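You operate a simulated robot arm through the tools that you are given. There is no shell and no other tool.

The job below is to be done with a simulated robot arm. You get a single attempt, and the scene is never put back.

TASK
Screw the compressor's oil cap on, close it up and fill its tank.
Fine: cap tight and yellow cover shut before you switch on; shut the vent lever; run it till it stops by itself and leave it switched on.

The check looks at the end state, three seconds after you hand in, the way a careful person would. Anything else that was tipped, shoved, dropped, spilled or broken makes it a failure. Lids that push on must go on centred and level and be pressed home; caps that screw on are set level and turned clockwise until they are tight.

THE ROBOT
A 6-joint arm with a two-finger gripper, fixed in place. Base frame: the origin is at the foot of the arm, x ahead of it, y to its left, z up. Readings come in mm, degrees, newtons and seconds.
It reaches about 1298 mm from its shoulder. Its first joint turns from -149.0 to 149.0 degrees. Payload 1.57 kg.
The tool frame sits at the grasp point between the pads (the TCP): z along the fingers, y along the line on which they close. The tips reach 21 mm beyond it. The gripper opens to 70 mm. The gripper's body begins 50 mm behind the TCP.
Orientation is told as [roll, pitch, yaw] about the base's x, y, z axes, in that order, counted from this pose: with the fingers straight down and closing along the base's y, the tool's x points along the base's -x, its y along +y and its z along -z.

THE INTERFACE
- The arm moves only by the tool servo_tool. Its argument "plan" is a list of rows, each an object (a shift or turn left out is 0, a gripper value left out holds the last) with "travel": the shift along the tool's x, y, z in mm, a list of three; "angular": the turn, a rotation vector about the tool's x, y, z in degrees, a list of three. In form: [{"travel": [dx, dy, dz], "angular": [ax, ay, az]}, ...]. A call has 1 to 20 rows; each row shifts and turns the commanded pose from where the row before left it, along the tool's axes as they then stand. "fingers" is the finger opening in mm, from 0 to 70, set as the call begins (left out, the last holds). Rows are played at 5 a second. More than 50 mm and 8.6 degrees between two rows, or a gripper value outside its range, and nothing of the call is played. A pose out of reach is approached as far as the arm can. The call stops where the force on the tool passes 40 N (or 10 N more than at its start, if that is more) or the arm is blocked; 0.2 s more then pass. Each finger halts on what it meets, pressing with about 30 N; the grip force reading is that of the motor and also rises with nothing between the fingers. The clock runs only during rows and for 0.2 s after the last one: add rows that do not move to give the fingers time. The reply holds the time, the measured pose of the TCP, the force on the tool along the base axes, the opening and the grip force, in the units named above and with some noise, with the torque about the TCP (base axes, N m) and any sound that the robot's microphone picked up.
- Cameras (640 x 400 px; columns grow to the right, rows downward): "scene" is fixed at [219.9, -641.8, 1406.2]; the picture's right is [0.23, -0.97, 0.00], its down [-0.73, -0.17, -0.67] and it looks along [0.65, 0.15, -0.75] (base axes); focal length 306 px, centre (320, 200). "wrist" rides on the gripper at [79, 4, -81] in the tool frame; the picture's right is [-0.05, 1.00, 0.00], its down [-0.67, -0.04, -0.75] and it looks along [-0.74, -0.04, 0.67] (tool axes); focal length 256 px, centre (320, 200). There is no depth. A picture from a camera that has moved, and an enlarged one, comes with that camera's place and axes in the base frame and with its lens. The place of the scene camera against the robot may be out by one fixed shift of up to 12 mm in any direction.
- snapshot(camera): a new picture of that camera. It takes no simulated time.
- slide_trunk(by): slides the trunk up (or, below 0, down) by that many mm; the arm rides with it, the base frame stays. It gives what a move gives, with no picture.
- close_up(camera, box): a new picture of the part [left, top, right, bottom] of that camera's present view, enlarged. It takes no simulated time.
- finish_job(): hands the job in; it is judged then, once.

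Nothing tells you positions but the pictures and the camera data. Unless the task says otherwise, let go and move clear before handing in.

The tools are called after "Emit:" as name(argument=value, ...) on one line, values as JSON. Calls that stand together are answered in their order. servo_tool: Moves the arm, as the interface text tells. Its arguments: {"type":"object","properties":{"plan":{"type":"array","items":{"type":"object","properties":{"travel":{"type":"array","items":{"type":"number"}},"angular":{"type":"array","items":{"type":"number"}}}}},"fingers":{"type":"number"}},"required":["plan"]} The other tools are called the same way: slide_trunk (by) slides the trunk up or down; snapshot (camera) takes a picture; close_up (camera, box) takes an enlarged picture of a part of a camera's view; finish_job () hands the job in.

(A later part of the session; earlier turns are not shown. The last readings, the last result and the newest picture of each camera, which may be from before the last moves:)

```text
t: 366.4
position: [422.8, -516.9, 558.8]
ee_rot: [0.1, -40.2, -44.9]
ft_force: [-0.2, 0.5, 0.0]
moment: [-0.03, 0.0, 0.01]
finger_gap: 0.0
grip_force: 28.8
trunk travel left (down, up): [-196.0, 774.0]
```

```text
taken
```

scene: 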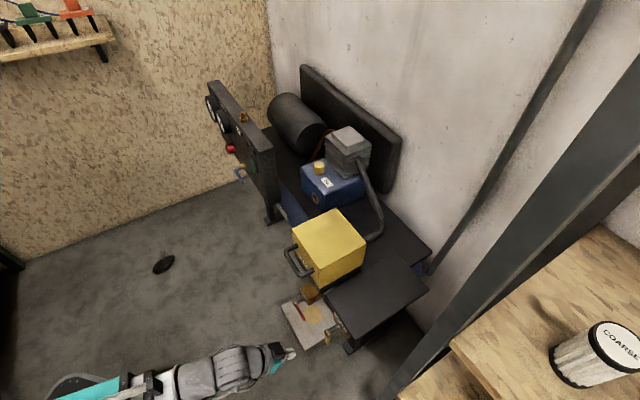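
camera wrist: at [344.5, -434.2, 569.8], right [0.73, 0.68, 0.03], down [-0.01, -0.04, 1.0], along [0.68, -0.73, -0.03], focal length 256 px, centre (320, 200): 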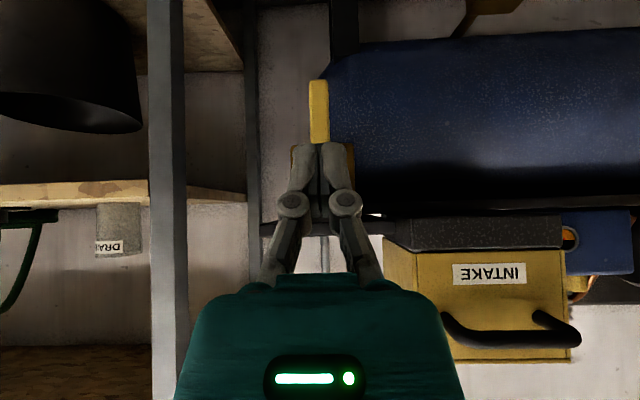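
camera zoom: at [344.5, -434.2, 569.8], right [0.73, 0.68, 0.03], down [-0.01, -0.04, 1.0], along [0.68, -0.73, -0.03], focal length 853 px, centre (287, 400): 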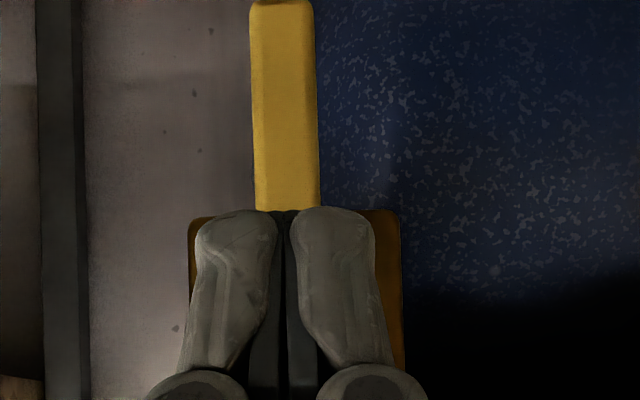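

The lever hangs straight down at e ≈ -70, reaching from about z = 540 to 456. The drain lever next to it, which I take to be shut, points horizontally to the right. I'll move to the left side of the vent lever, lower, and advance so the closed fingers act as a peg.

Emit:
servo_tool(plan=[{"travel": [0, 8, 0]}, {"travel": [0, 8, 0]}, {"travel": [0, 10, 0]}, {"travel": [0, 0, 0]}])

Emit:
slide_trunk(by=-62)

Emit:
snapshot(camera="wrist")

Emit:
close_up(camera="wrist", box=[230, 100, 390, 270])

Emit:
snapshot(camera="scene")

```text
t: 367.4
position: [440.3, -499.6, 558.6]
ee_rot: [-0.1, -40.2, -44.9]
ft_force: [0.2, 0.4, 0.2]
moment: [-0.02, 0.03, 0.0]
finger_gap: 0.0
grip_force: 29.1
trunk travel left (down, up): [-196.0, 774.0]
```

```text
t: 368.4
position: [440.2, -498.7, 496.9]
ee_rot: [0.0, -40.2, -44.8]
ft_force: [-0.4, -1.1, -0.6]
moment: [-0.01, -0.04, 0.0]
finger_gap: 0.0
grip_force: 28.7
trunk travel left (down, up): [-134.0, 836.0]
```

```text
taken
camera wrist: at [362.2, -416.2, 507.8], right [0.73, 0.68, 0.03], down [0.0, -0.04, 1.0], along [0.68, -0.73, -0.03], focal length 256 px, centre (320, 200)
```

wrist: 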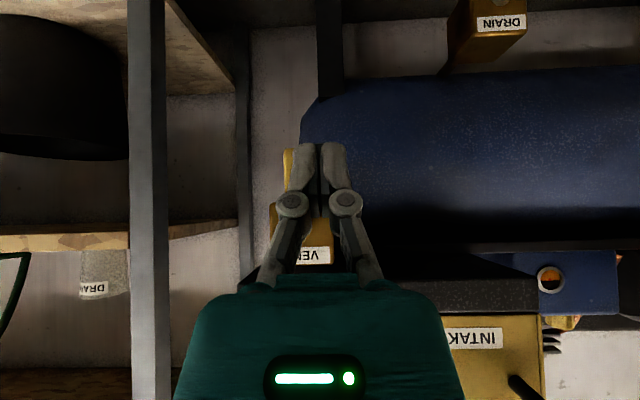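

```text
2.35 times, centred on (310, 185) of wrist
camera zoom: at [362.2, -416.2, 507.8], right [0.73, 0.68, 0.03], down [0.0, -0.04, 1.0], along [0.68, -0.73, -0.03], focal length 602 px, centre (344, 235)
```

zoom: 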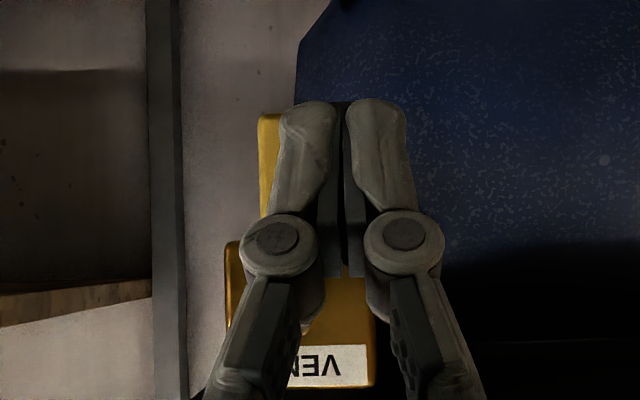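

```text
taken
```

scene: 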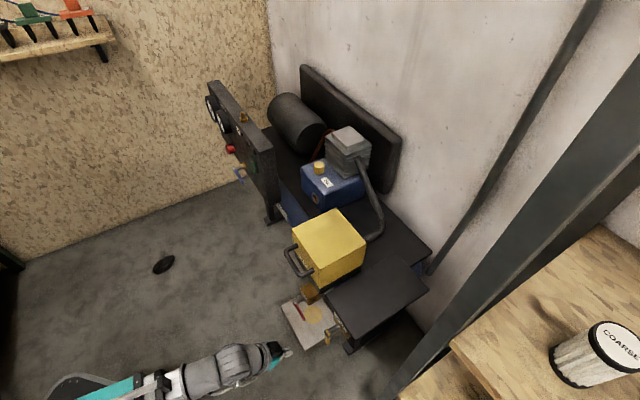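

Emit:
servo_tool(plan=[{"travel": [0, 6, 0]}, {"travel": [-21.25, 0, 17.85]}, {"travel": [-21.25, 0, 17.85]}, {"travel": [-21.25, 0, 17.85]}, {"travel": [0, 0, 0]}])

Emit:
snapshot(camera="wrist")

Emit:
close_up(camera="scene", box=[250, 270, 390, 370])

```text
t: 369.6
position: [503.0, -555.8, 496.0]
ee_rot: [0.0, -40.4, -44.9]
ft_force: [0.6, 0.6, -0.2]
moment: [-0.01, -0.01, -0.01]
finger_gap: 0.1
grip_force: 28.5
trunk travel left (down, up): [-134.0, 836.0]
```

```text
taken
camera wrist: at [425.8, -472.2, 507.8], right [0.73, 0.68, 0.03], down [-0.01, -0.04, 1.0], along [0.68, -0.73, -0.03], focal length 256 px, centre (320, 200)
```

wrist: 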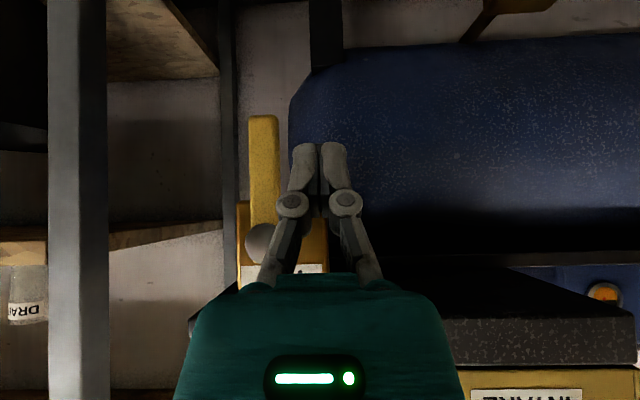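

```text
4.00 times, centred on (320, 320) of scene
camera zoom: at [219.9, -641.8, 1406.2], right [0.23, -0.97, 0.0], down [-0.73, -0.17, -0.67], along [0.65, 0.15, -0.75], focal length 1226 px, centre (320, -280)
```

zoom: 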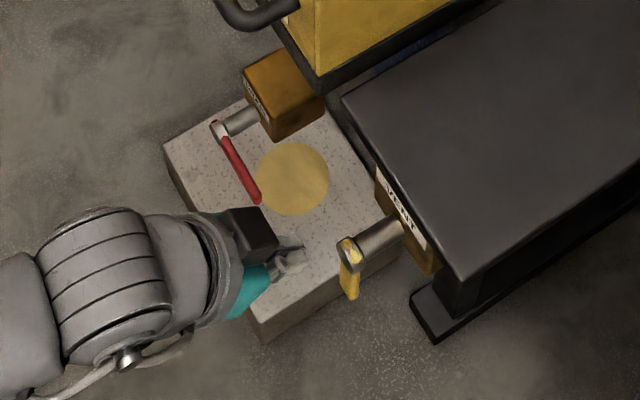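

Emit:
servo_tool(plan=[{"travel": [-10, 0, 8.5]}, {"travel": [-10, 0, 8.5]}, {"travel": [0, 0, 0]}])

Emit:
snapshot(camera="wrist")

Emit:
close_up(camera="scene", box=[270, 280, 370, 360])

```text
t: 370.4
position: [521.7, -572.4, 496.5]
ee_rot: [0.0, -40.3, -44.8]
ft_force: [0.0, -0.4, -0.6]
moment: [-0.03, 0.01, 0.0]
finger_gap: 0.0
grip_force: 28.5
trunk travel left (down, up): [-134.0, 836.0]
```

```text
taken
camera wrist: at [443.3, -488.9, 507.8], right [0.73, 0.68, 0.03], down [0.0, -0.04, 1.0], along [0.68, -0.73, -0.03], focal length 256 px, centre (320, 200)
```

wrist: 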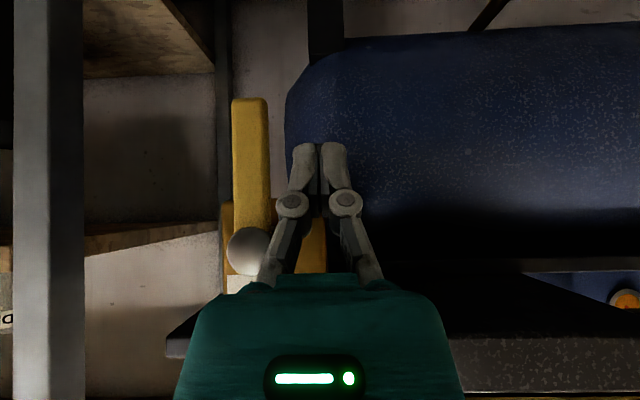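

```text
5.00 times, centred on (320, 320) of scene
camera zoom: at [219.9, -641.8, 1406.2], right [0.23, -0.97, 0.0], down [-0.73, -0.17, -0.67], along [0.65, 0.15, -0.75], focal length 1532 px, centre (320, -400)
```

zoom: 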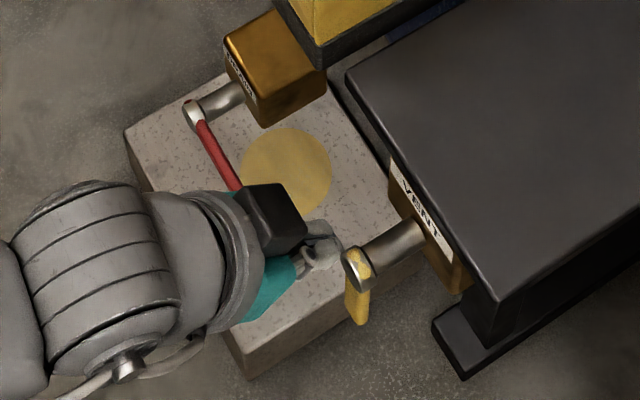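

The fingertips are beside the lever on its left side. I'll push gently to the right and feel for resistance.

Emit:
servo_tool(plan=[{"travel": [0, -4, 0]}, {"travel": [0, -4, 0]}, {"travel": [0, -3, 0]}, {"travel": [0, -3, 0]}, {"travel": [0, -3, 0]}, {"travel": [0, 0, 0]}])

Emit:
snapshot(camera="wrist")

```text
t: 371.9
position: [513.2, -582.3, 495.9]
ee_rot: [0.5, -40.2, -44.9]
ft_force: [8.3, 5.9, 1.1]
moment: [-0.03, 0.04, 0.1]
finger_gap: 0.2
grip_force: 28.3
trunk travel left (down, up): [-134.0, 836.0]
stopped in row 6: the force on the tool passed its limit at 41 N (the readings are from after the stop); the commanded pose is now the measured one
```

```text
taken
camera wrist: at [433.5, -498.8, 507.8], right [0.73, 0.68, 0.04], down [-0.01, -0.05, 1.0], along [0.68, -0.73, -0.03], focal length 256 px, centre (320, 200)
```

wrist: 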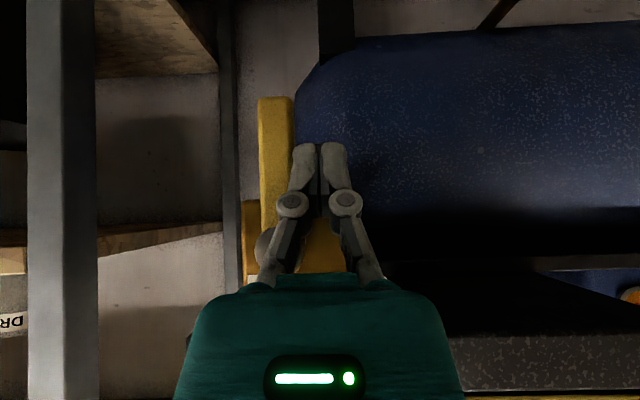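

That direction is a hard stop (41 N, no rotation), so the lever must go the other way, clockwise from the front. I'll back off and go round to its right side.

Emit:
servo_tool(plan=[{"travel": [0, 3, 0]}, {"travel": [23, 0, -19.3]}, {"travel": [23, 0, -19.3]}, {"travel": [0, -17, 0]}, {"travel": [0, -17, 0]}, {"travel": [0, -18, 0]}, {"travel": [0, 0, 0]}])

Emit:
snapshot(camera="wrist")

Emit:
close_up(camera="scene", box=[270, 280, 390, 370])

```text
t: 373.5
position: [433.7, -573.5, 496.7]
ee_rot: [0.3, -40.2, -45.0]
ft_force: [0.4, -0.3, -0.2]
moment: [0.01, 0.03, -0.01]
finger_gap: 0.0
grip_force: 28.1
trunk travel left (down, up): [-134.0, 836.0]
```

```text
taken
camera wrist: at [355.6, -491.3, 507.8], right [0.73, 0.68, 0.04], down [-0.01, -0.05, 1.0], along [0.68, -0.73, -0.03], focal length 256 px, centre (320, 200)
```

wrist: 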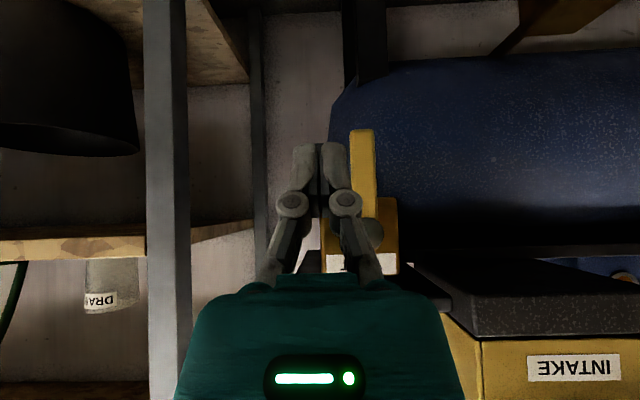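

```text
4.44 times, centred on (330, 325) of scene
camera zoom: at [219.9, -641.8, 1406.2], right [0.23, -0.97, 0.0], down [-0.73, -0.17, -0.67], along [0.65, 0.15, -0.75], focal length 1362 px, centre (276, -356)
```

zoom: 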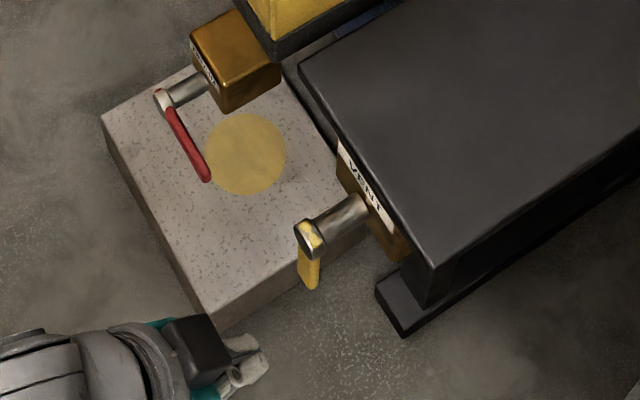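

Emit:
servo_tool(plan=[{"travel": [-15.4, 0, 12.9]}, {"travel": [-15.4, 0, 12.9]}, {"travel": [-15.4, 0, 12.9]}, {"travel": [0, 0, 0]}])

Emit:
snapshot(camera="wrist")

```text
t: 374.5
position: [476.1, -619.0, 496.6]
ee_rot: [0.3, -40.1, -45.0]
ft_force: [1.4, 0.1, 0.1]
moment: [0.02, -0.03, -0.01]
finger_gap: 0.0
grip_force: 28.8
trunk travel left (down, up): [-134.0, 836.0]
```

```text
taken
camera wrist: at [397.7, -535.9, 507.8], right [0.73, 0.68, 0.04], down [-0.01, -0.05, 1.0], along [0.68, -0.73, -0.03], focal length 256 px, centre (320, 200)
```

wrist: 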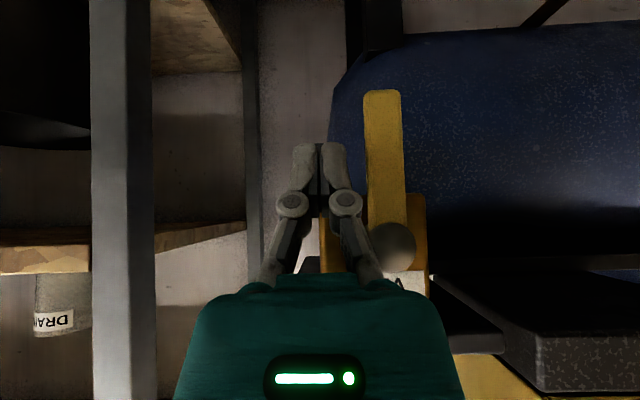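

Emit:
servo_tool(plan=[{"travel": [0, 4, 0]}, {"travel": [0, 4, 0]}, {"travel": [0, 4, 0]}, {"travel": [0, 4, 0]}, {"travel": [0, 4, 0]}, {"travel": [0, 0, 0]}])

Emit:
snapshot(camera="wrist")

```text
t: 375.9
position: [491.3, -604.2, 496.7]
ee_rot: [0.4, -40.1, -44.9]
ft_force: [-6.0, -0.9, -7.7]
moment: [-0.01, 0.11, 0.01]
finger_gap: 0.2
grip_force: 28.6
trunk travel left (down, up): [-134.0, 836.0]
```

```text
taken
camera wrist: at [412.5, -520.4, 507.5], right [0.73, 0.68, 0.04], down [-0.01, -0.05, 1.0], along [0.68, -0.73, -0.03], focal length 256 px, centre (320, 200)
```

wrist: 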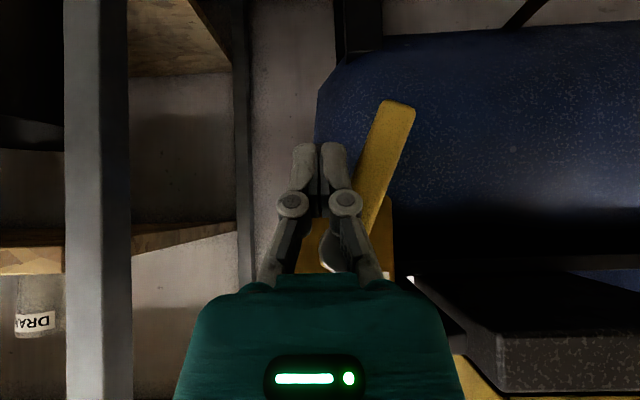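

The lever turns freely this way. Continuing the arc.

Emit:
servo_tool(plan=[{"travel": [0, 4, 0]}, {"travel": [0, 4, 0]}, {"travel": [0, 4, 0]}, {"travel": [0, 4, 0]}, {"travel": [0, 4, 0]}, {"travel": [0, 4, 0]}, {"travel": [0, 0, 0]}])

Emit:
snapshot(camera="wrist")

```text
t: 377.5
position: [507.2, -585.0, 498.0]
ee_rot: [0.4, -40.2, -45.0]
ft_force: [-4.3, 3.9, -1.9]
moment: [0.0, -0.04, 0.08]
finger_gap: 0.1
grip_force: 28.6
trunk travel left (down, up): [-134.0, 836.0]
```

```text
taken
camera wrist: at [430.1, -503.2, 507.9], right [0.73, 0.68, 0.04], down [-0.01, -0.05, 1.0], along [0.68, -0.73, -0.03], focal length 256 px, centre (320, 200)
```

wrist: 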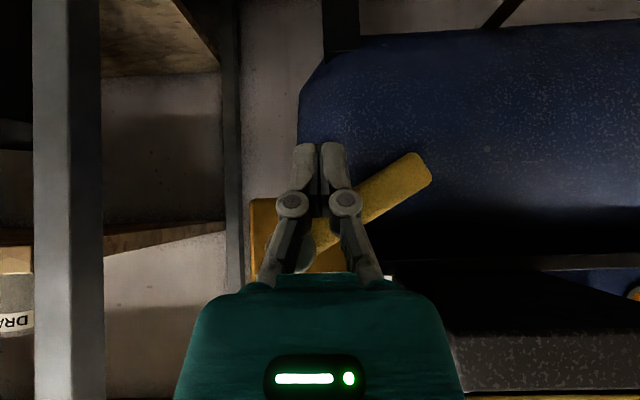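

Emit:
slide_trunk(by=8)

Emit:
servo_tool(plan=[{"travel": [0, 4, 0]}, {"travel": [0, 4, 0]}, {"travel": [0, 0, 0]}])

Emit:
slide_trunk(by=8)

Emit:
snapshot(camera="wrist")

```text
t: 378.1
position: [508.1, -586.8, 504.8]
ee_rot: [0.3, -40.2, -45.0]
ft_force: [-6.5, 10.8, -6.6]
moment: [-0.05, 0.09, 0.18]
finger_gap: 0.0
grip_force: 28.4
trunk travel left (down, up): [-142.0, 828.0]
```

```text
t: 378.9
position: [513.7, -579.7, 505.6]
ee_rot: [0.4, -40.4, -45.0]
ft_force: [-1.0, 0.5, 0.3]
moment: [0.01, 0.03, -0.02]
finger_gap: 0.1
grip_force: 28.6
trunk travel left (down, up): [-142.0, 828.0]
```

```text
t: 379.4
position: [513.9, -579.5, 512.8]
ee_rot: [0.4, -40.2, -45.0]
ft_force: [-4.2, 11.0, -4.1]
moment: [-0.02, 0.06, 0.15]
finger_gap: 0.0
grip_force: 28.7
trunk travel left (down, up): [-150.0, 820.0]
```

```text
taken
camera wrist: at [435.0, -496.0, 523.9], right [0.73, 0.68, 0.04], down [-0.01, -0.05, 1.0], along [0.68, -0.73, -0.03], focal length 256 px, centre (320, 200)
```

wrist: 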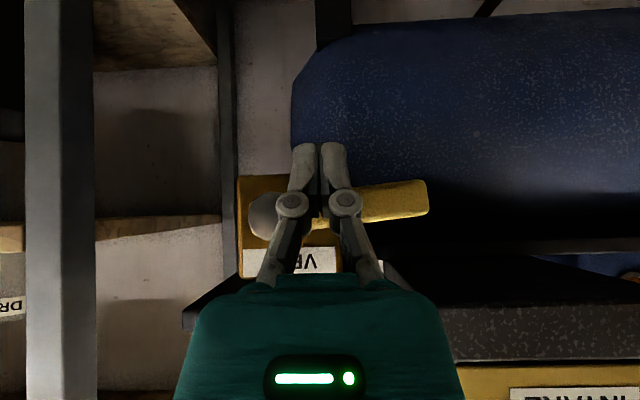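

Emit:
slide_trunk(by=4)

Emit:
slide_trunk(by=3)

Emit:
snapshot(camera="wrist")

```text
t: 380.0
position: [512.6, -579.2, 516.4]
ee_rot: [0.4, -40.1, -45.0]
ft_force: [-8.6, 14.5, -13.8]
moment: [0.18, -0.05, 0.28]
finger_gap: 5.9
grip_force: 28.6
trunk travel left (down, up): [-154.0, 816.0]
```

```text
t: 380.4
position: [511.5, -576.9, 518.0]
ee_rot: [0.4, -39.6, -44.9]
ft_force: [-4.6, 4.2, -3.0]
moment: [0.0, 0.06, -0.04]
finger_gap: 6.0
grip_force: 28.3
trunk travel left (down, up): [-156.0, 814.0]
stopped: the force on the tool passed its limit at 42 N (the readings are from after the stop); the commanded pose is now the measured one
```

```text
taken
camera wrist: at [433.4, -494.7, 530.5], right [0.73, 0.68, 0.04], down [0.0, -0.06, 1.0], along [0.68, -0.73, -0.04], focal length 256 px, centre (320, 200)
```

wrist: 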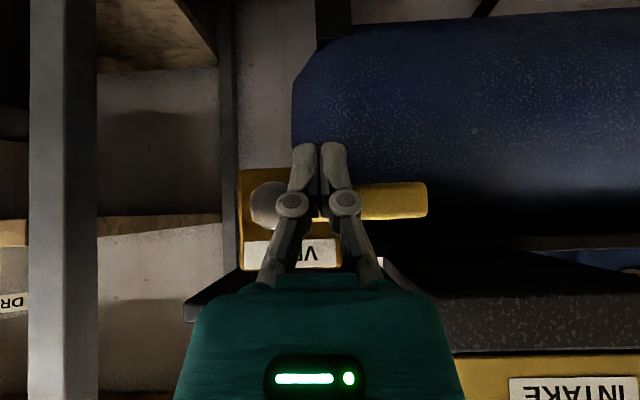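

The lever is now horizontal against its closed stop (42 N). I'll drop slightly to break contact and withdraw straight back.

Emit:
slide_trunk(by=-7)

Emit:
servo_tool(plan=[{"travel": [15.4, 0, -12.9]}, {"travel": [15.4, 0, -12.9]}, {"travel": [15.4, 0, -12.9]}, {"travel": [15.4, 0, -12.9]}, {"travel": [15.4, 0, -12.9]}, {"travel": [0, 0, 0]}])

Emit:
snapshot(camera="wrist")

Emit:
close_up(camera="scene", box=[270, 280, 390, 370])

```text
t: 381.0
position: [512.2, -577.1, 510.7]
ee_rot: [0.4, -39.6, -45.0]
ft_force: [0.5, -0.1, -0.4]
moment: [0.03, -0.02, 0.03]
finger_gap: 0.2
grip_force: 28.2
trunk travel left (down, up): [-149.0, 821.0]
```

```text
t: 382.4
position: [439.2, -507.6, 510.5]
ee_rot: [0.4, -39.6, -45.0]
ft_force: [0.3, 0.4, 0.6]
moment: [-0.02, 0.0, 0.02]
finger_gap: 0.2
grip_force: 28.6
trunk travel left (down, up): [-149.0, 821.0]
```

```text
taken
camera wrist: at [361.1, -425.1, 523.1], right [0.73, 0.68, 0.04], down [0.0, -0.05, 1.0], along [0.68, -0.73, -0.04], focal length 256 px, centre (320, 200)
```

wrist: 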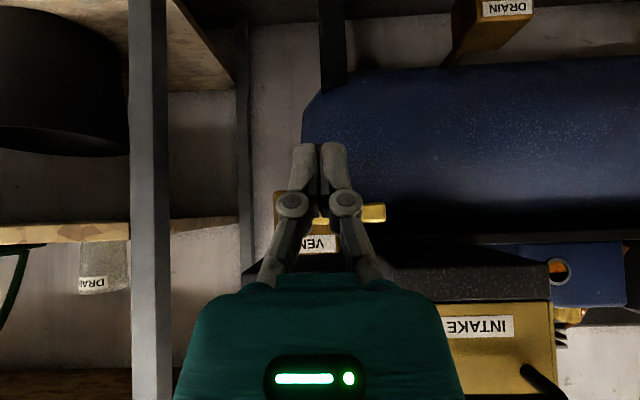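

```text
4.44 times, centred on (330, 325) of scene
camera zoom: at [219.9, -641.8, 1406.2], right [0.23, -0.97, 0.0], down [-0.73, -0.17, -0.67], along [0.65, 0.15, -0.75], focal length 1362 px, centre (276, -356)
```

zoom: 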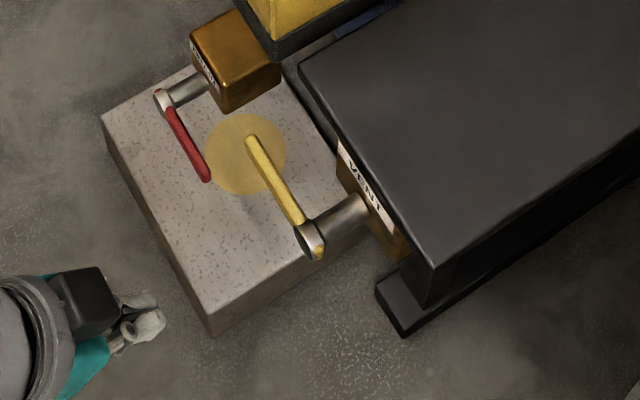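

The vent lever is shut and stays put. Next is the switch: I'll rise, then travel sideways in front of the compressor to face the panel switch.

Emit:
slide_trunk(by=250)

Emit:
servo_tool(plan=[{"travel": [0, 45, 0]}, {"travel": [0, 45, 0]}, {"travel": [0, 45, 0]}, {"travel": [0, 45, 0]}, {"travel": [0, 45, 0]}, {"travel": [0, 45, 0]}, {"travel": [0, 45, 0]}, {"travel": [0, 45, 0]}, {"travel": [0, 45, 0]}, {"travel": [0, 45, 0]}, {"travel": [0, 25, 0]}, {"travel": [0, 0, 0]}])

Emit:
snapshot(camera="wrist")

Emit:
snapshot(camera="scene")

```text
t: 385.0
position: [439.6, -507.7, 760.5]
ee_rot: [0.4, -39.7, -45.0]
ft_force: [0.5, 0.5, -0.3]
moment: [0.01, 0.03, -0.02]
finger_gap: 0.0
grip_force: 28.5
trunk travel left (down, up): [-399.0, 571.0]
```

```text
t: 387.6
position: [772.9, -166.9, 761.0]
ee_rot: [0.3, -39.6, -45.0]
ft_force: [1.1, 0.0, -0.9]
moment: [0.03, -0.01, -0.01]
finger_gap: 0.0
grip_force: 28.6
trunk travel left (down, up): [-399.0, 571.0]
```

```text
taken
camera wrist: at [694.6, -85.4, 773.0], right [0.73, 0.68, 0.04], down [0.0, -0.06, 1.0], along [0.68, -0.73, -0.04], focal length 256 px, centre (320, 200)
```

wrist: 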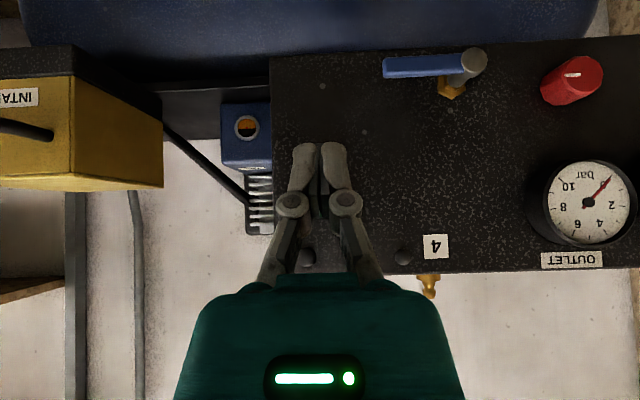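

```text
taken
```

scene: 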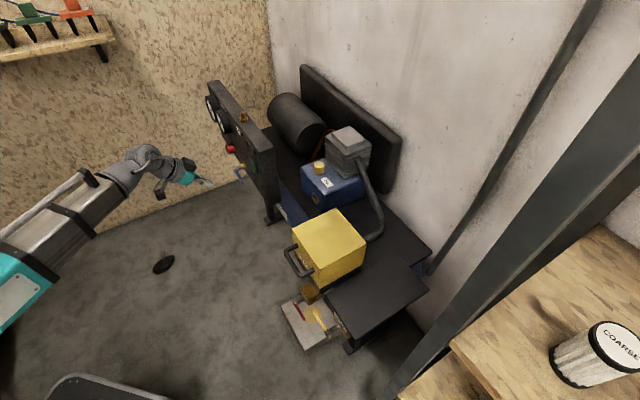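

Emit:
servo_tool(plan=[{"travel": [0, -35, 0]}, {"travel": [0, -35, 0]}, {"travel": [0, 0, 0]}])

Emit:
snapshot(camera="wrist")

Emit:
close_up(camera="wrist", box=[340, 100, 460, 200])

Emit:
close_up(camera="wrist", box=[160, 90, 340, 240])

```text
t: 388.4
position: [725.2, -219.3, 761.5]
ee_rot: [0.3, -39.7, -45.0]
ft_force: [0.8, 0.1, 0.3]
moment: [0.02, -0.02, 0.01]
finger_gap: 0.0
grip_force: 29.2
trunk travel left (down, up): [-399.0, 571.0]
```

```text
taken
camera wrist: at [646.7, -137.3, 773.1], right [0.73, 0.68, 0.04], down [0.0, -0.05, 1.0], along [0.68, -0.73, -0.04], focal length 256 px, centre (320, 200)
```

wrist: 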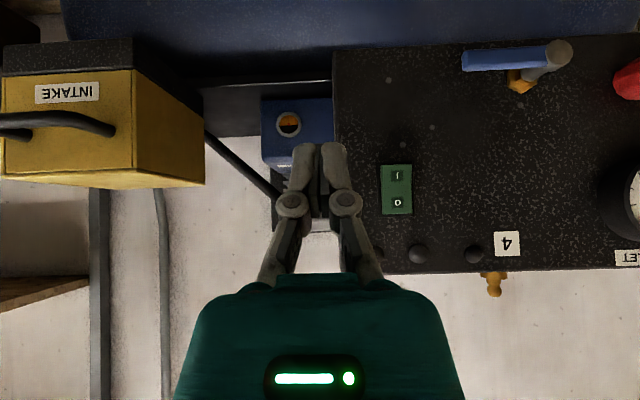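

```text
4.00 times, centred on (400, 150) of wrist
camera zoom: at [646.7, -137.3, 773.1], right [0.73, 0.68, 0.04], down [0.0, -0.05, 1.0], along [0.68, -0.73, -0.04], focal length 1024 px, centre (0, 400)
```

zoom: 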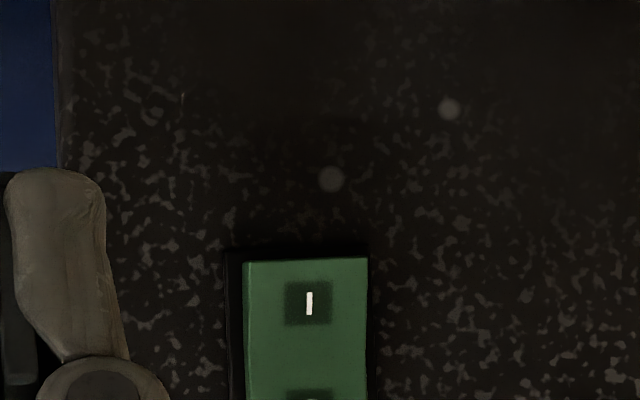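

```text
2.67 times, centred on (250, 165) of wrist
camera zoom: at [646.7, -137.3, 773.1], right [0.73, 0.68, 0.04], down [0.0, -0.05, 1.0], along [0.68, -0.73, -0.04], focal length 683 px, centre (507, 293)
```

zoom: 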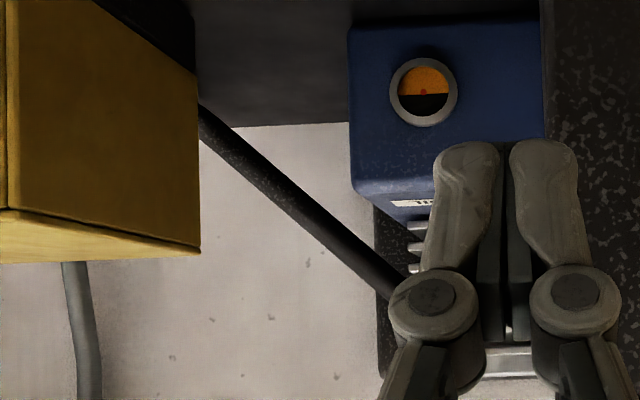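

The "I" half of the rocker is at about e = 429, z = 742. I'll line up in front of it with closed fingertips and approach.

Emit:
servo_tool(plan=[{"travel": [0, 36, 0]}, {"travel": [0, 36.6, 0]}, {"travel": [0, 0, 0]}])

Emit:
slide_trunk(by=-12)

Emit:
servo_tool(plan=[{"travel": [-19.2, 0, 16.1]}, {"travel": [-19.2, 0, 16.1]}, {"travel": [-19.2, 0, 16.1]}, {"travel": [-11.5, 0, 9.6]}, {"travel": [0, 0, 0]}])

Emit:
snapshot(camera="wrist")

Emit:
close_up(camera="scene", box=[190, 100, 310, 230])

```text
t: 389.2
position: [775.3, -170.6, 759.8]
ee_rot: [0.2, -39.6, -44.9]
ft_force: [0.4, 0.7, -0.5]
moment: [0.01, -0.03, 0.0]
finger_gap: 0.0
grip_force: 28.3
trunk travel left (down, up): [-399.0, 571.0]
```

```text
t: 389.8
position: [774.4, -169.0, 749.0]
ee_rot: [0.4, -39.6, -44.9]
ft_force: [0.0, 1.0, 0.9]
moment: [-0.04, 0.0, 0.0]
finger_gap: 0.1
grip_force: 28.4
trunk travel left (down, up): [-387.0, 583.0]
```

```text
t: 391.0
position: [838.6, -232.8, 749.1]
ee_rot: [0.4, -39.8, -45.1]
ft_force: [-0.2, 0.6, 0.6]
moment: [0.01, -0.04, 0.02]
finger_gap: 0.0
grip_force: 28.9
trunk travel left (down, up): [-387.0, 583.0]
```

```text
taken
camera wrist: at [760.5, -150.5, 761.0], right [0.73, 0.68, 0.04], down [0.0, -0.05, 1.0], along [0.68, -0.73, -0.04], focal length 256 px, centre (320, 200)
```

wrist: 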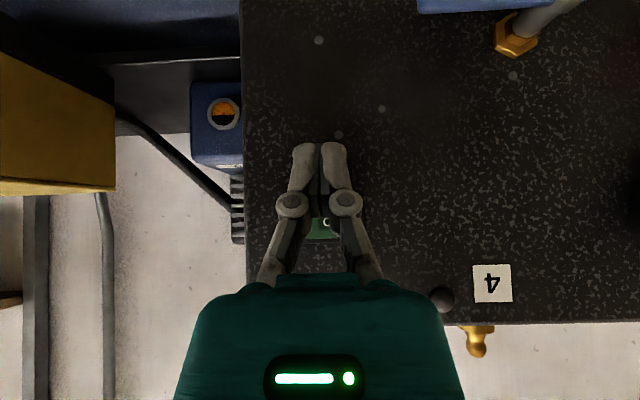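

```text
3.08 times, centred on (250, 165) of scene
camera zoom: at [219.9, -641.8, 1406.2], right [0.23, -0.97, 0.0], down [-0.73, -0.17, -0.67], along [0.65, 0.15, -0.75], focal length 943 px, centre (535, 308)
```

zoom: 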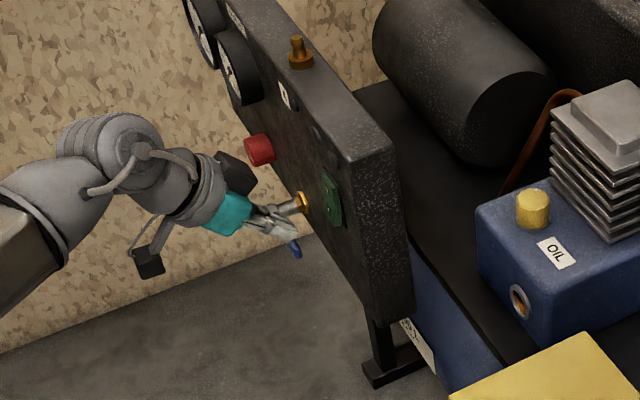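

Emit:
servo_tool(plan=[{"travel": [-9.2, 0.7, 7.7]}, {"travel": [-9.2, 0.7, 7.7]}, {"travel": [-1.5, 0, 1.3]}, {"travel": [-1.5, 0, 1.3]}, {"travel": [-1.5, 0, 1.3]}, {"travel": [0, 0, 0]}])

Emit:
close_up(camera="wrist", box=[260, 120, 400, 260])

```text
t: 392.4
position: [862.7, -253.4, 749.0]
ee_rot: [0.4, -39.7, -44.9]
ft_force: [0.9, -0.7, -1.0]
moment: [0.02, 0.02, 0.04]
finger_gap: 0.0
grip_force: 28.6
trunk travel left (down, up): [-387.0, 583.0]
```

```text
2.86 times, centred on (330, 190) of wrist
camera zoom: at [783.8, -170.4, 761.0], right [0.73, 0.68, 0.04], down [0.0, -0.05, 1.0], along [0.68, -0.73, -0.04], focal length 731 px, centre (291, 229)
```

zoom: 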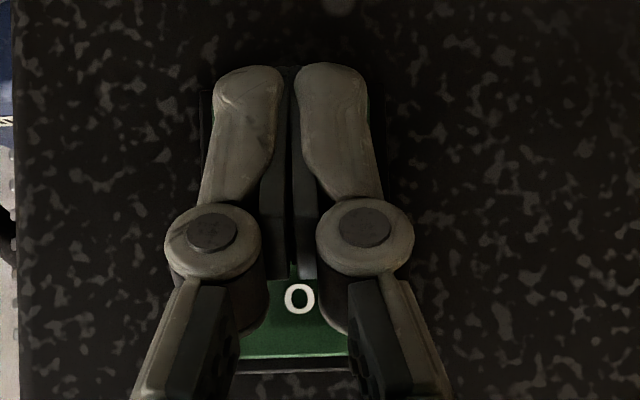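

Emit:
servo_tool(plan=[{"travel": [-1.5, 0, 1.3]}, {"travel": [-1.5, 0, 1.3]}, {"travel": [-1.5, 0, 1.3]}, {"travel": [0, 0, 0]}])

Emit:
servo_tool(plan=[{"travel": [-1.5, 0, 1.3]}, {"travel": [-1.5, 0, 1.3]}, {"travel": [0, 0, 0]}])

Emit:
close_up(camera="wrist", box=[260, 120, 400, 260])

```text
t: 393.4
position: [866.7, -258.2, 748.4]
ee_rot: [0.4, -39.7, -45.0]
ft_force: [-1.9, 0.3, -1.3]
moment: [0.04, 0.02, 0.01]
finger_gap: 0.2
grip_force: 28.5
trunk travel left (down, up): [-387.0, 583.0]
```

```text
t: 394.2
position: [869.1, -260.4, 749.7]
ee_rot: [0.3, -39.5, -45.0]
ft_force: [-5.1, 2.6, -1.3]
moment: [0.05, 0.07, -0.08]
finger_gap: 6.1
grip_force: 28.9
trunk travel left (down, up): [-387.0, 583.0]
```

```text
2.86 times, centred on (330, 190) of wrist
camera zoom: at [790.5, -177.2, 761.2], right [0.73, 0.68, 0.04], down [0.0, -0.06, 1.0], along [0.68, -0.73, -0.04], focal length 731 px, centre (291, 229)
```

zoom: 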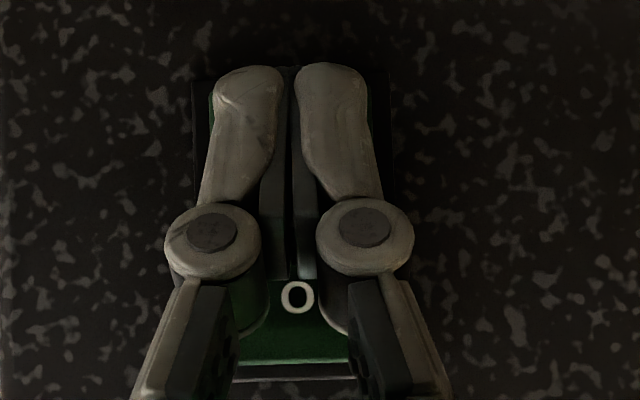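

In contact with the rocker at about 6 N. Pressing further until it toggles.

Emit:
servo_tool(plan=[{"travel": [-1.5, 0, 1.3]}, {"travel": [-1.5, 0, 1.3]}, {"travel": [0, 0, 0]}])

Emit:
servo_tool(plan=[{"travel": [-1.5, 0, 1.3]}, {"travel": [-1.5, 0, 1.3]}, {"travel": [0, 0, 0]}])

Emit:
close_up(camera="wrist", box=[260, 120, 400, 260])

```text
t: 394.9
position: [868.4, -261.3, 748.3]
ee_rot: [0.4, -39.2, -45.1]
ft_force: [-6.3, 4.5, 0.8]
moment: [0.09, 0.05, -0.02]
finger_gap: 6.1
grip_force: 28.8
trunk travel left (down, up): [-387.0, 583.0]
stopped in row 3: the force on the tool passed its limit at 41 N (the readings are from after the stop); the commanded pose is now the measured one
```

```text
t: 395.6
position: [869.1, -259.8, 747.7]
ee_rot: [0.4, -38.8, -45.0]
ft_force: [-5.8, 5.7, -0.4]
moment: [0.06, 0.07, -0.01]
finger_gap: 5.9
grip_force: 28.1
trunk travel left (down, up): [-387.0, 583.0]
stopped in row 3: the force on the tool passed its limit at 42 N (the readings are from after the stop); the commanded pose is now the measured one
```

```text
2.86 times, centred on (330, 190) of wrist
camera zoom: at [791.2, -177.3, 761.3], right [0.73, 0.68, 0.04], down [0.01, -0.07, 1.0], along [0.68, -0.73, -0.05], focal length 731 px, centre (291, 229)
```

zoom: 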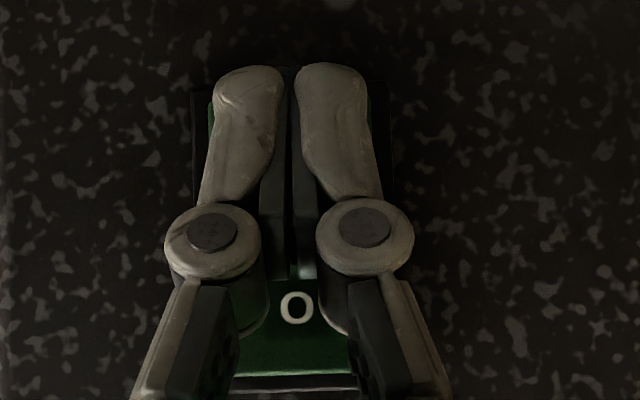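

Emit:
servo_tool(plan=[{"travel": [9.6, 0, -8]}, {"travel": [15.3, 0, -12.8]}, {"travel": [15.3, 0, -12.8]}, {"travel": [15.3, 0, -12.8]}, {"travel": [0, -35, 0]}, {"travel": [0, -20, 0]}, {"travel": [0, 0, 0]}])

Emit:
close_up(camera="wrist", box=[340, 120, 480, 230])

Emit:
close_up(camera="scene", box=[200, 90, 300, 200])

```text
t: 397.2
position: [780.5, -249.2, 747.1]
ee_rot: [0.4, -38.9, -45.1]
ft_force: [-0.5, -0.1, 0.2]
moment: [0.0, 0.02, 0.01]
finger_gap: 0.0
grip_force: 28.9
trunk travel left (down, up): [-387.0, 583.0]
```

```text
3.64 times, centred on (410, 175) of wrist
camera zoom: at [702.4, -165.7, 761.0], right [0.73, 0.68, 0.04], down [0.01, -0.07, 1.0], along [0.68, -0.73, -0.05], focal length 931 px, centre (-7, 291)
```

zoom: 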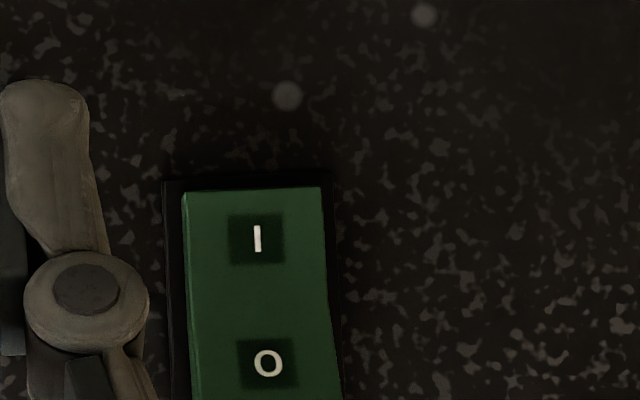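

```text
3.64 times, centred on (250, 145) of scene
camera zoom: at [219.9, -641.8, 1406.2], right [0.23, -0.97, 0.0], down [-0.73, -0.17, -0.67], along [0.65, 0.15, -0.75], focal length 1114 px, centre (574, 400)
```

zoom: 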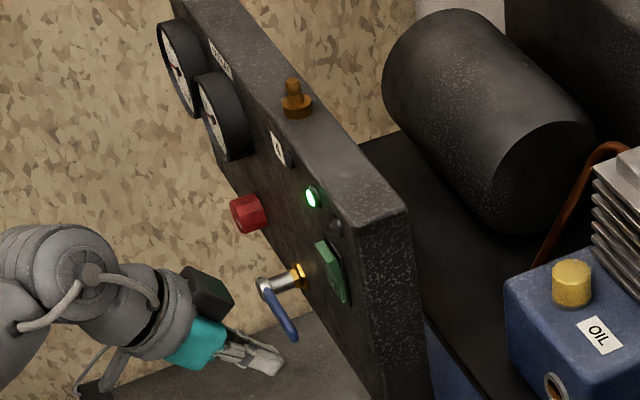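

A green lamp on the panel has lit, so it is switched on. I'll wait a few seconds, then look at the lamps and the gauges.

Emit:
servo_tool(plan=[{"travel": [0, 0, 0]}, {"travel": [0, 0, 0]}, {"travel": [0, 0, 0]}, {"travel": [0, 0, 0]}, {"travel": [0, 0, 0]}, {"travel": [0, 0, 0]}, {"travel": [0, 0, 0]}, {"travel": [0, 0, 0]}, {"travel": [0, 0, 0]}, {"travel": [0, 0, 0]}])

Emit:
slide_trunk(by=40)

Emit:
snapshot(camera="wrist")

Emit:
close_up(camera="scene", box=[200, 80, 290, 180])

```text
t: 399.4
position: [781.1, -248.5, 747.4]
ee_rot: [0.2, -39.0, -45.1]
ft_force: [-0.1, 0.2, 0.0]
moment: [-0.01, 0.01, 0.01]
finger_gap: 0.0
grip_force: 28.7
trunk travel left (down, up): [-387.0, 583.0]
```

```text
t: 400.2
position: [780.5, -248.8, 787.1]
ee_rot: [0.4, -39.0, -45.2]
ft_force: [-0.2, 0.2, 0.1]
moment: [0.01, 0.03, 0.0]
finger_gap: 0.0
grip_force: 28.5
trunk travel left (down, up): [-427.0, 543.0]
```

```text
taken
camera wrist: at [702.6, -165.5, 801.0], right [0.73, 0.68, 0.04], down [0.01, -0.07, 1.0], along [0.68, -0.73, -0.05], focal length 256 px, centre (320, 200)
```

wrist: 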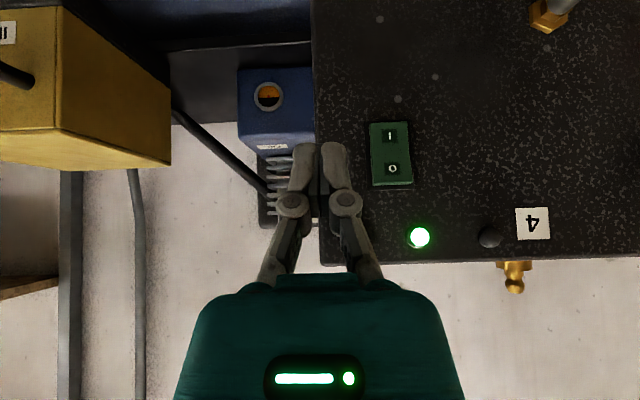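

```text
4.00 times, centred on (245, 130) of scene
camera zoom: at [219.9, -641.8, 1406.2], right [0.23, -0.97, 0.0], down [-0.73, -0.17, -0.67], along [0.65, 0.15, -0.75], focal length 1226 px, centre (620, 480)
```

zoom: 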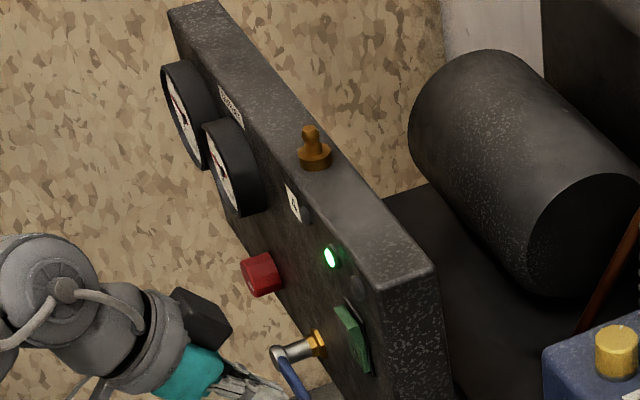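

Emit:
servo_tool(plan=[{"travel": [15, 0, -12.6]}, {"travel": [15, 0, -12.6]}, {"travel": [0, 45, 0]}, {"travel": [0, 45, 0]}, {"travel": [0, 45, 0]}, {"travel": [0, 45, 0]}, {"travel": [0, 40, 0]}, {"travel": [0, 0, 0]}])

Emit:
snapshot(camera="wrist")

Emit:
close_up(camera="wrist", box=[360, 80, 600, 260])

```text
t: 402.0
position: [907.9, -62.5, 787.5]
ee_rot: [0.5, -38.8, -45.2]
ft_force: [-0.2, -1.2, 0.0]
moment: [0.0, -0.01, 0.01]
finger_gap: 0.2
grip_force: 29.0
out of reach, approached as far as the arm can: row 4
trunk travel left (down, up): [-427.0, 543.0]
```

```text
taken
camera wrist: at [829.6, 19.8, 800.8], right [0.73, 0.68, 0.04], down [0.01, -0.07, 1.0], along [0.68, -0.73, -0.05], focal length 256 px, centre (320, 200)
```

wrist: 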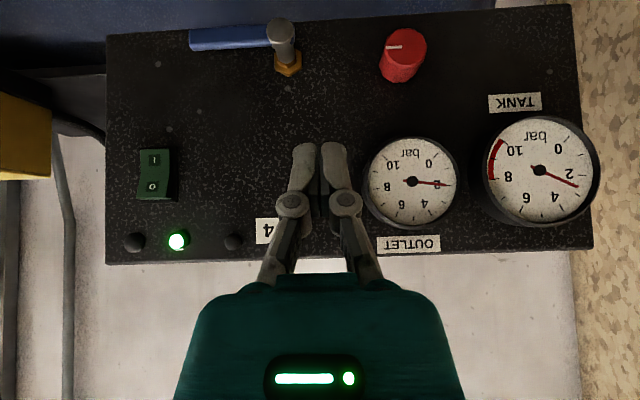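

```text
2.22 times, centred on (480, 170) of wrist
camera zoom: at [829.6, 19.8, 800.8], right [0.73, 0.68, 0.04], down [0.01, -0.07, 1.0], along [0.68, -0.73, -0.05], focal length 569 px, centre (-36, 267)
```

zoom: 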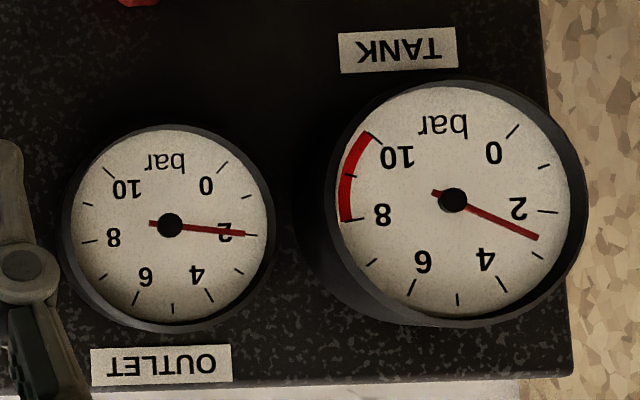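

It's running: the TANK gauge is already at about 2.6 bar and rising. I'll hold still and wait for it to stop by itself.

Emit:
servo_tool(plan=[{"travel": [0, 0, 0]}, {"travel": [0, 0, 0]}, {"travel": [0, 0, 0]}, {"travel": [0, 0, 0]}, {"travel": [0, 0, 0]}, {"travel": [0, 0, 0]}, {"travel": [0, 0, 0]}, {"travel": [0, 0, 0]}, {"travel": [0, 0, 0]}, {"travel": [0, 0, 0]}, {"travel": [0, 0, 0]}, {"travel": [0, 0, 0]}, {"travel": [0, 0, 0]}, {"travel": [0, 0, 0]}, {"travel": [0, 0, 0]}, {"travel": [0, 0, 0]}, {"travel": [0, 0, 0]}, {"travel": [0, 0, 0]}, {"travel": [0, 0, 0]}, {"travel": [0, 0, 0]}])

Emit:
servo_tool(plan=[{"travel": [0, 0, 0]}, {"travel": [0, 0, 0]}, {"travel": [0, 0, 0]}, {"travel": [0, 0, 0]}, {"travel": [0, 0, 0]}, {"travel": [0, 0, 0]}, {"travel": [0, 0, 0]}, {"travel": [0, 0, 0]}, {"travel": [0, 0, 0]}, {"travel": [0, 0, 0]}, {"travel": [0, 0, 0]}, {"travel": [0, 0, 0]}, {"travel": [0, 0, 0]}, {"travel": [0, 0, 0]}, {"travel": [0, 0, 0]}, {"travel": [0, 0, 0]}, {"travel": [0, 0, 0]}, {"travel": [0, 0, 0]}, {"travel": [0, 0, 0]}, {"travel": [0, 0, 0]}])

Emit:
snapshot(camera="wrist")

```text
t: 406.2
position: [906.7, -63.1, 786.4]
ee_rot: [0.4, -38.8, -45.1]
ft_force: [-0.4, 0.8, 0.0]
moment: [-0.02, 0.03, -0.01]
finger_gap: 0.0
grip_force: 28.9
trunk travel left (down, up): [-427.0, 543.0]
```

```text
t: 410.4
position: [907.7, -63.8, 786.9]
ee_rot: [0.4, -38.8, -45.2]
ft_force: [-0.2, -1.0, -0.2]
moment: [0.01, -0.02, 0.01]
finger_gap: 0.0
grip_force: 28.4
trunk travel left (down, up): [-427.0, 543.0]
```

```text
taken
camera wrist: at [829.5, 19.6, 800.9], right [0.73, 0.68, 0.04], down [0.01, -0.07, 1.0], along [0.68, -0.73, -0.05], focal length 256 px, centre (320, 200)
```

wrist: 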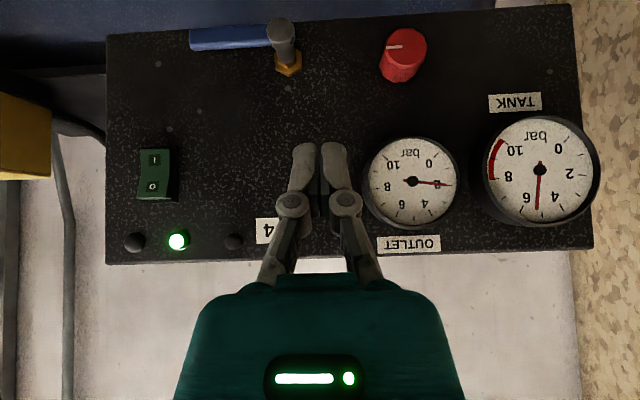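

Tank is at about 5 bar and the outlet stays regulated. Keep waiting.

Emit:
servo_tool(plan=[{"travel": [0, 0, 0]}, {"travel": [0, 0, 0]}, {"travel": [0, 0, 0]}, {"travel": [0, 0, 0]}, {"travel": [0, 0, 0]}, {"travel": [0, 0, 0]}, {"travel": [0, 0, 0]}, {"travel": [0, 0, 0]}, {"travel": [0, 0, 0]}, {"travel": [0, 0, 0]}, {"travel": [0, 0, 0]}, {"travel": [0, 0, 0]}, {"travel": [0, 0, 0]}, {"travel": [0, 0, 0]}, {"travel": [0, 0, 0]}, {"travel": [0, 0, 0]}, {"travel": [0, 0, 0]}, {"travel": [0, 0, 0]}, {"travel": [0, 0, 0]}, {"travel": [0, 0, 0]}])

Emit:
servo_tool(plan=[{"travel": [0, 0, 0]}, {"travel": [0, 0, 0]}, {"travel": [0, 0, 0]}, {"travel": [0, 0, 0]}, {"travel": [0, 0, 0]}, {"travel": [0, 0, 0]}, {"travel": [0, 0, 0]}, {"travel": [0, 0, 0]}, {"travel": [0, 0, 0]}, {"travel": [0, 0, 0]}, {"travel": [0, 0, 0]}, {"travel": [0, 0, 0]}, {"travel": [0, 0, 0]}, {"travel": [0, 0, 0]}, {"travel": [0, 0, 0]}, {"travel": [0, 0, 0]}, {"travel": [0, 0, 0]}, {"travel": [0, 0, 0]}, {"travel": [0, 0, 0]}, {"travel": [0, 0, 0]}])

Emit:
snapshot(camera="wrist")

Emit:
servo_tool(plan=[{"travel": [0, 0, 0]}, {"travel": [0, 0, 0]}, {"travel": [0, 0, 0]}, {"travel": [0, 0, 0]}, {"travel": [0, 0, 0]}, {"travel": [0, 0, 0]}, {"travel": [0, 0, 0]}, {"travel": [0, 0, 0]}, {"travel": [0, 0, 0]}, {"travel": [0, 0, 0]}, {"travel": [0, 0, 0]}, {"travel": [0, 0, 0]}, {"travel": [0, 0, 0]}, {"travel": [0, 0, 0]}, {"travel": [0, 0, 0]}, {"travel": [0, 0, 0]}, {"travel": [0, 0, 0]}, {"travel": [0, 0, 0]}, {"travel": [0, 0, 0]}, {"travel": [0, 0, 0]}])

Emit:
snapshot(camera="wrist")

```text
t: 414.6
position: [907.6, -62.6, 786.3]
ee_rot: [0.4, -38.7, -45.1]
ft_force: [0.3, -0.9, 0.9]
moment: [0.01, 0.01, 0.02]
finger_gap: 0.0
grip_force: 28.2
trunk travel left (down, up): [-427.0, 543.0]
```

```text
t: 418.8
position: [907.4, -63.1, 786.6]
ee_rot: [0.3, -38.8, -45.1]
ft_force: [0.0, -1.0, -0.1]
moment: [0.02, 0.0, -0.01]
finger_gap: 0.4
grip_force: 28.4
trunk travel left (down, up): [-427.0, 543.0]
```

```text
taken
camera wrist: at [829.5, 19.6, 800.9], right [0.73, 0.68, 0.04], down [0.01, -0.07, 1.0], along [0.68, -0.73, -0.05], focal length 256 px, centre (320, 200)
```

wrist: 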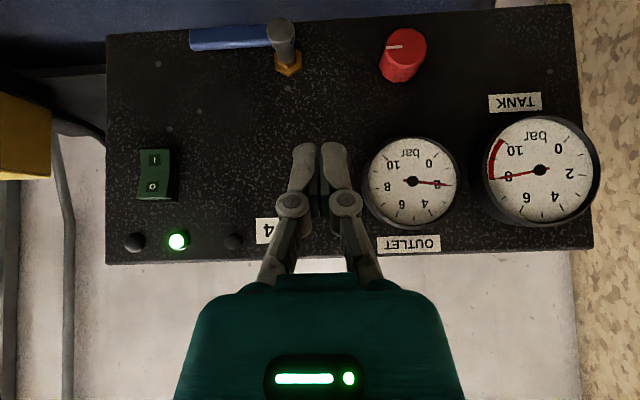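

```text
t: 423.0
position: [907.3, -63.6, 787.3]
ee_rot: [0.4, -38.9, -45.1]
ft_force: [0.6, -0.2, 1.1]
moment: [0.03, 0.0, -0.02]
finger_gap: 0.1
grip_force: 28.8
trunk travel left (down, up): [-427.0, 543.0]
```

```text
taken
camera wrist: at [829.5, 19.6, 800.9], right [0.73, 0.68, 0.04], down [0.01, -0.07, 1.0], along [0.68, -0.73, -0.05], focal length 256 px, centre (320, 200)
```

wrist: 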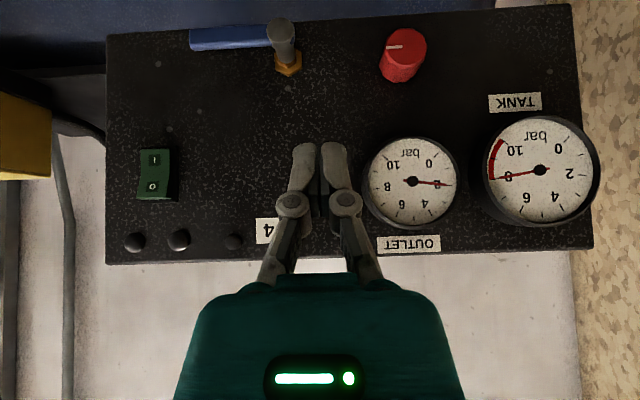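

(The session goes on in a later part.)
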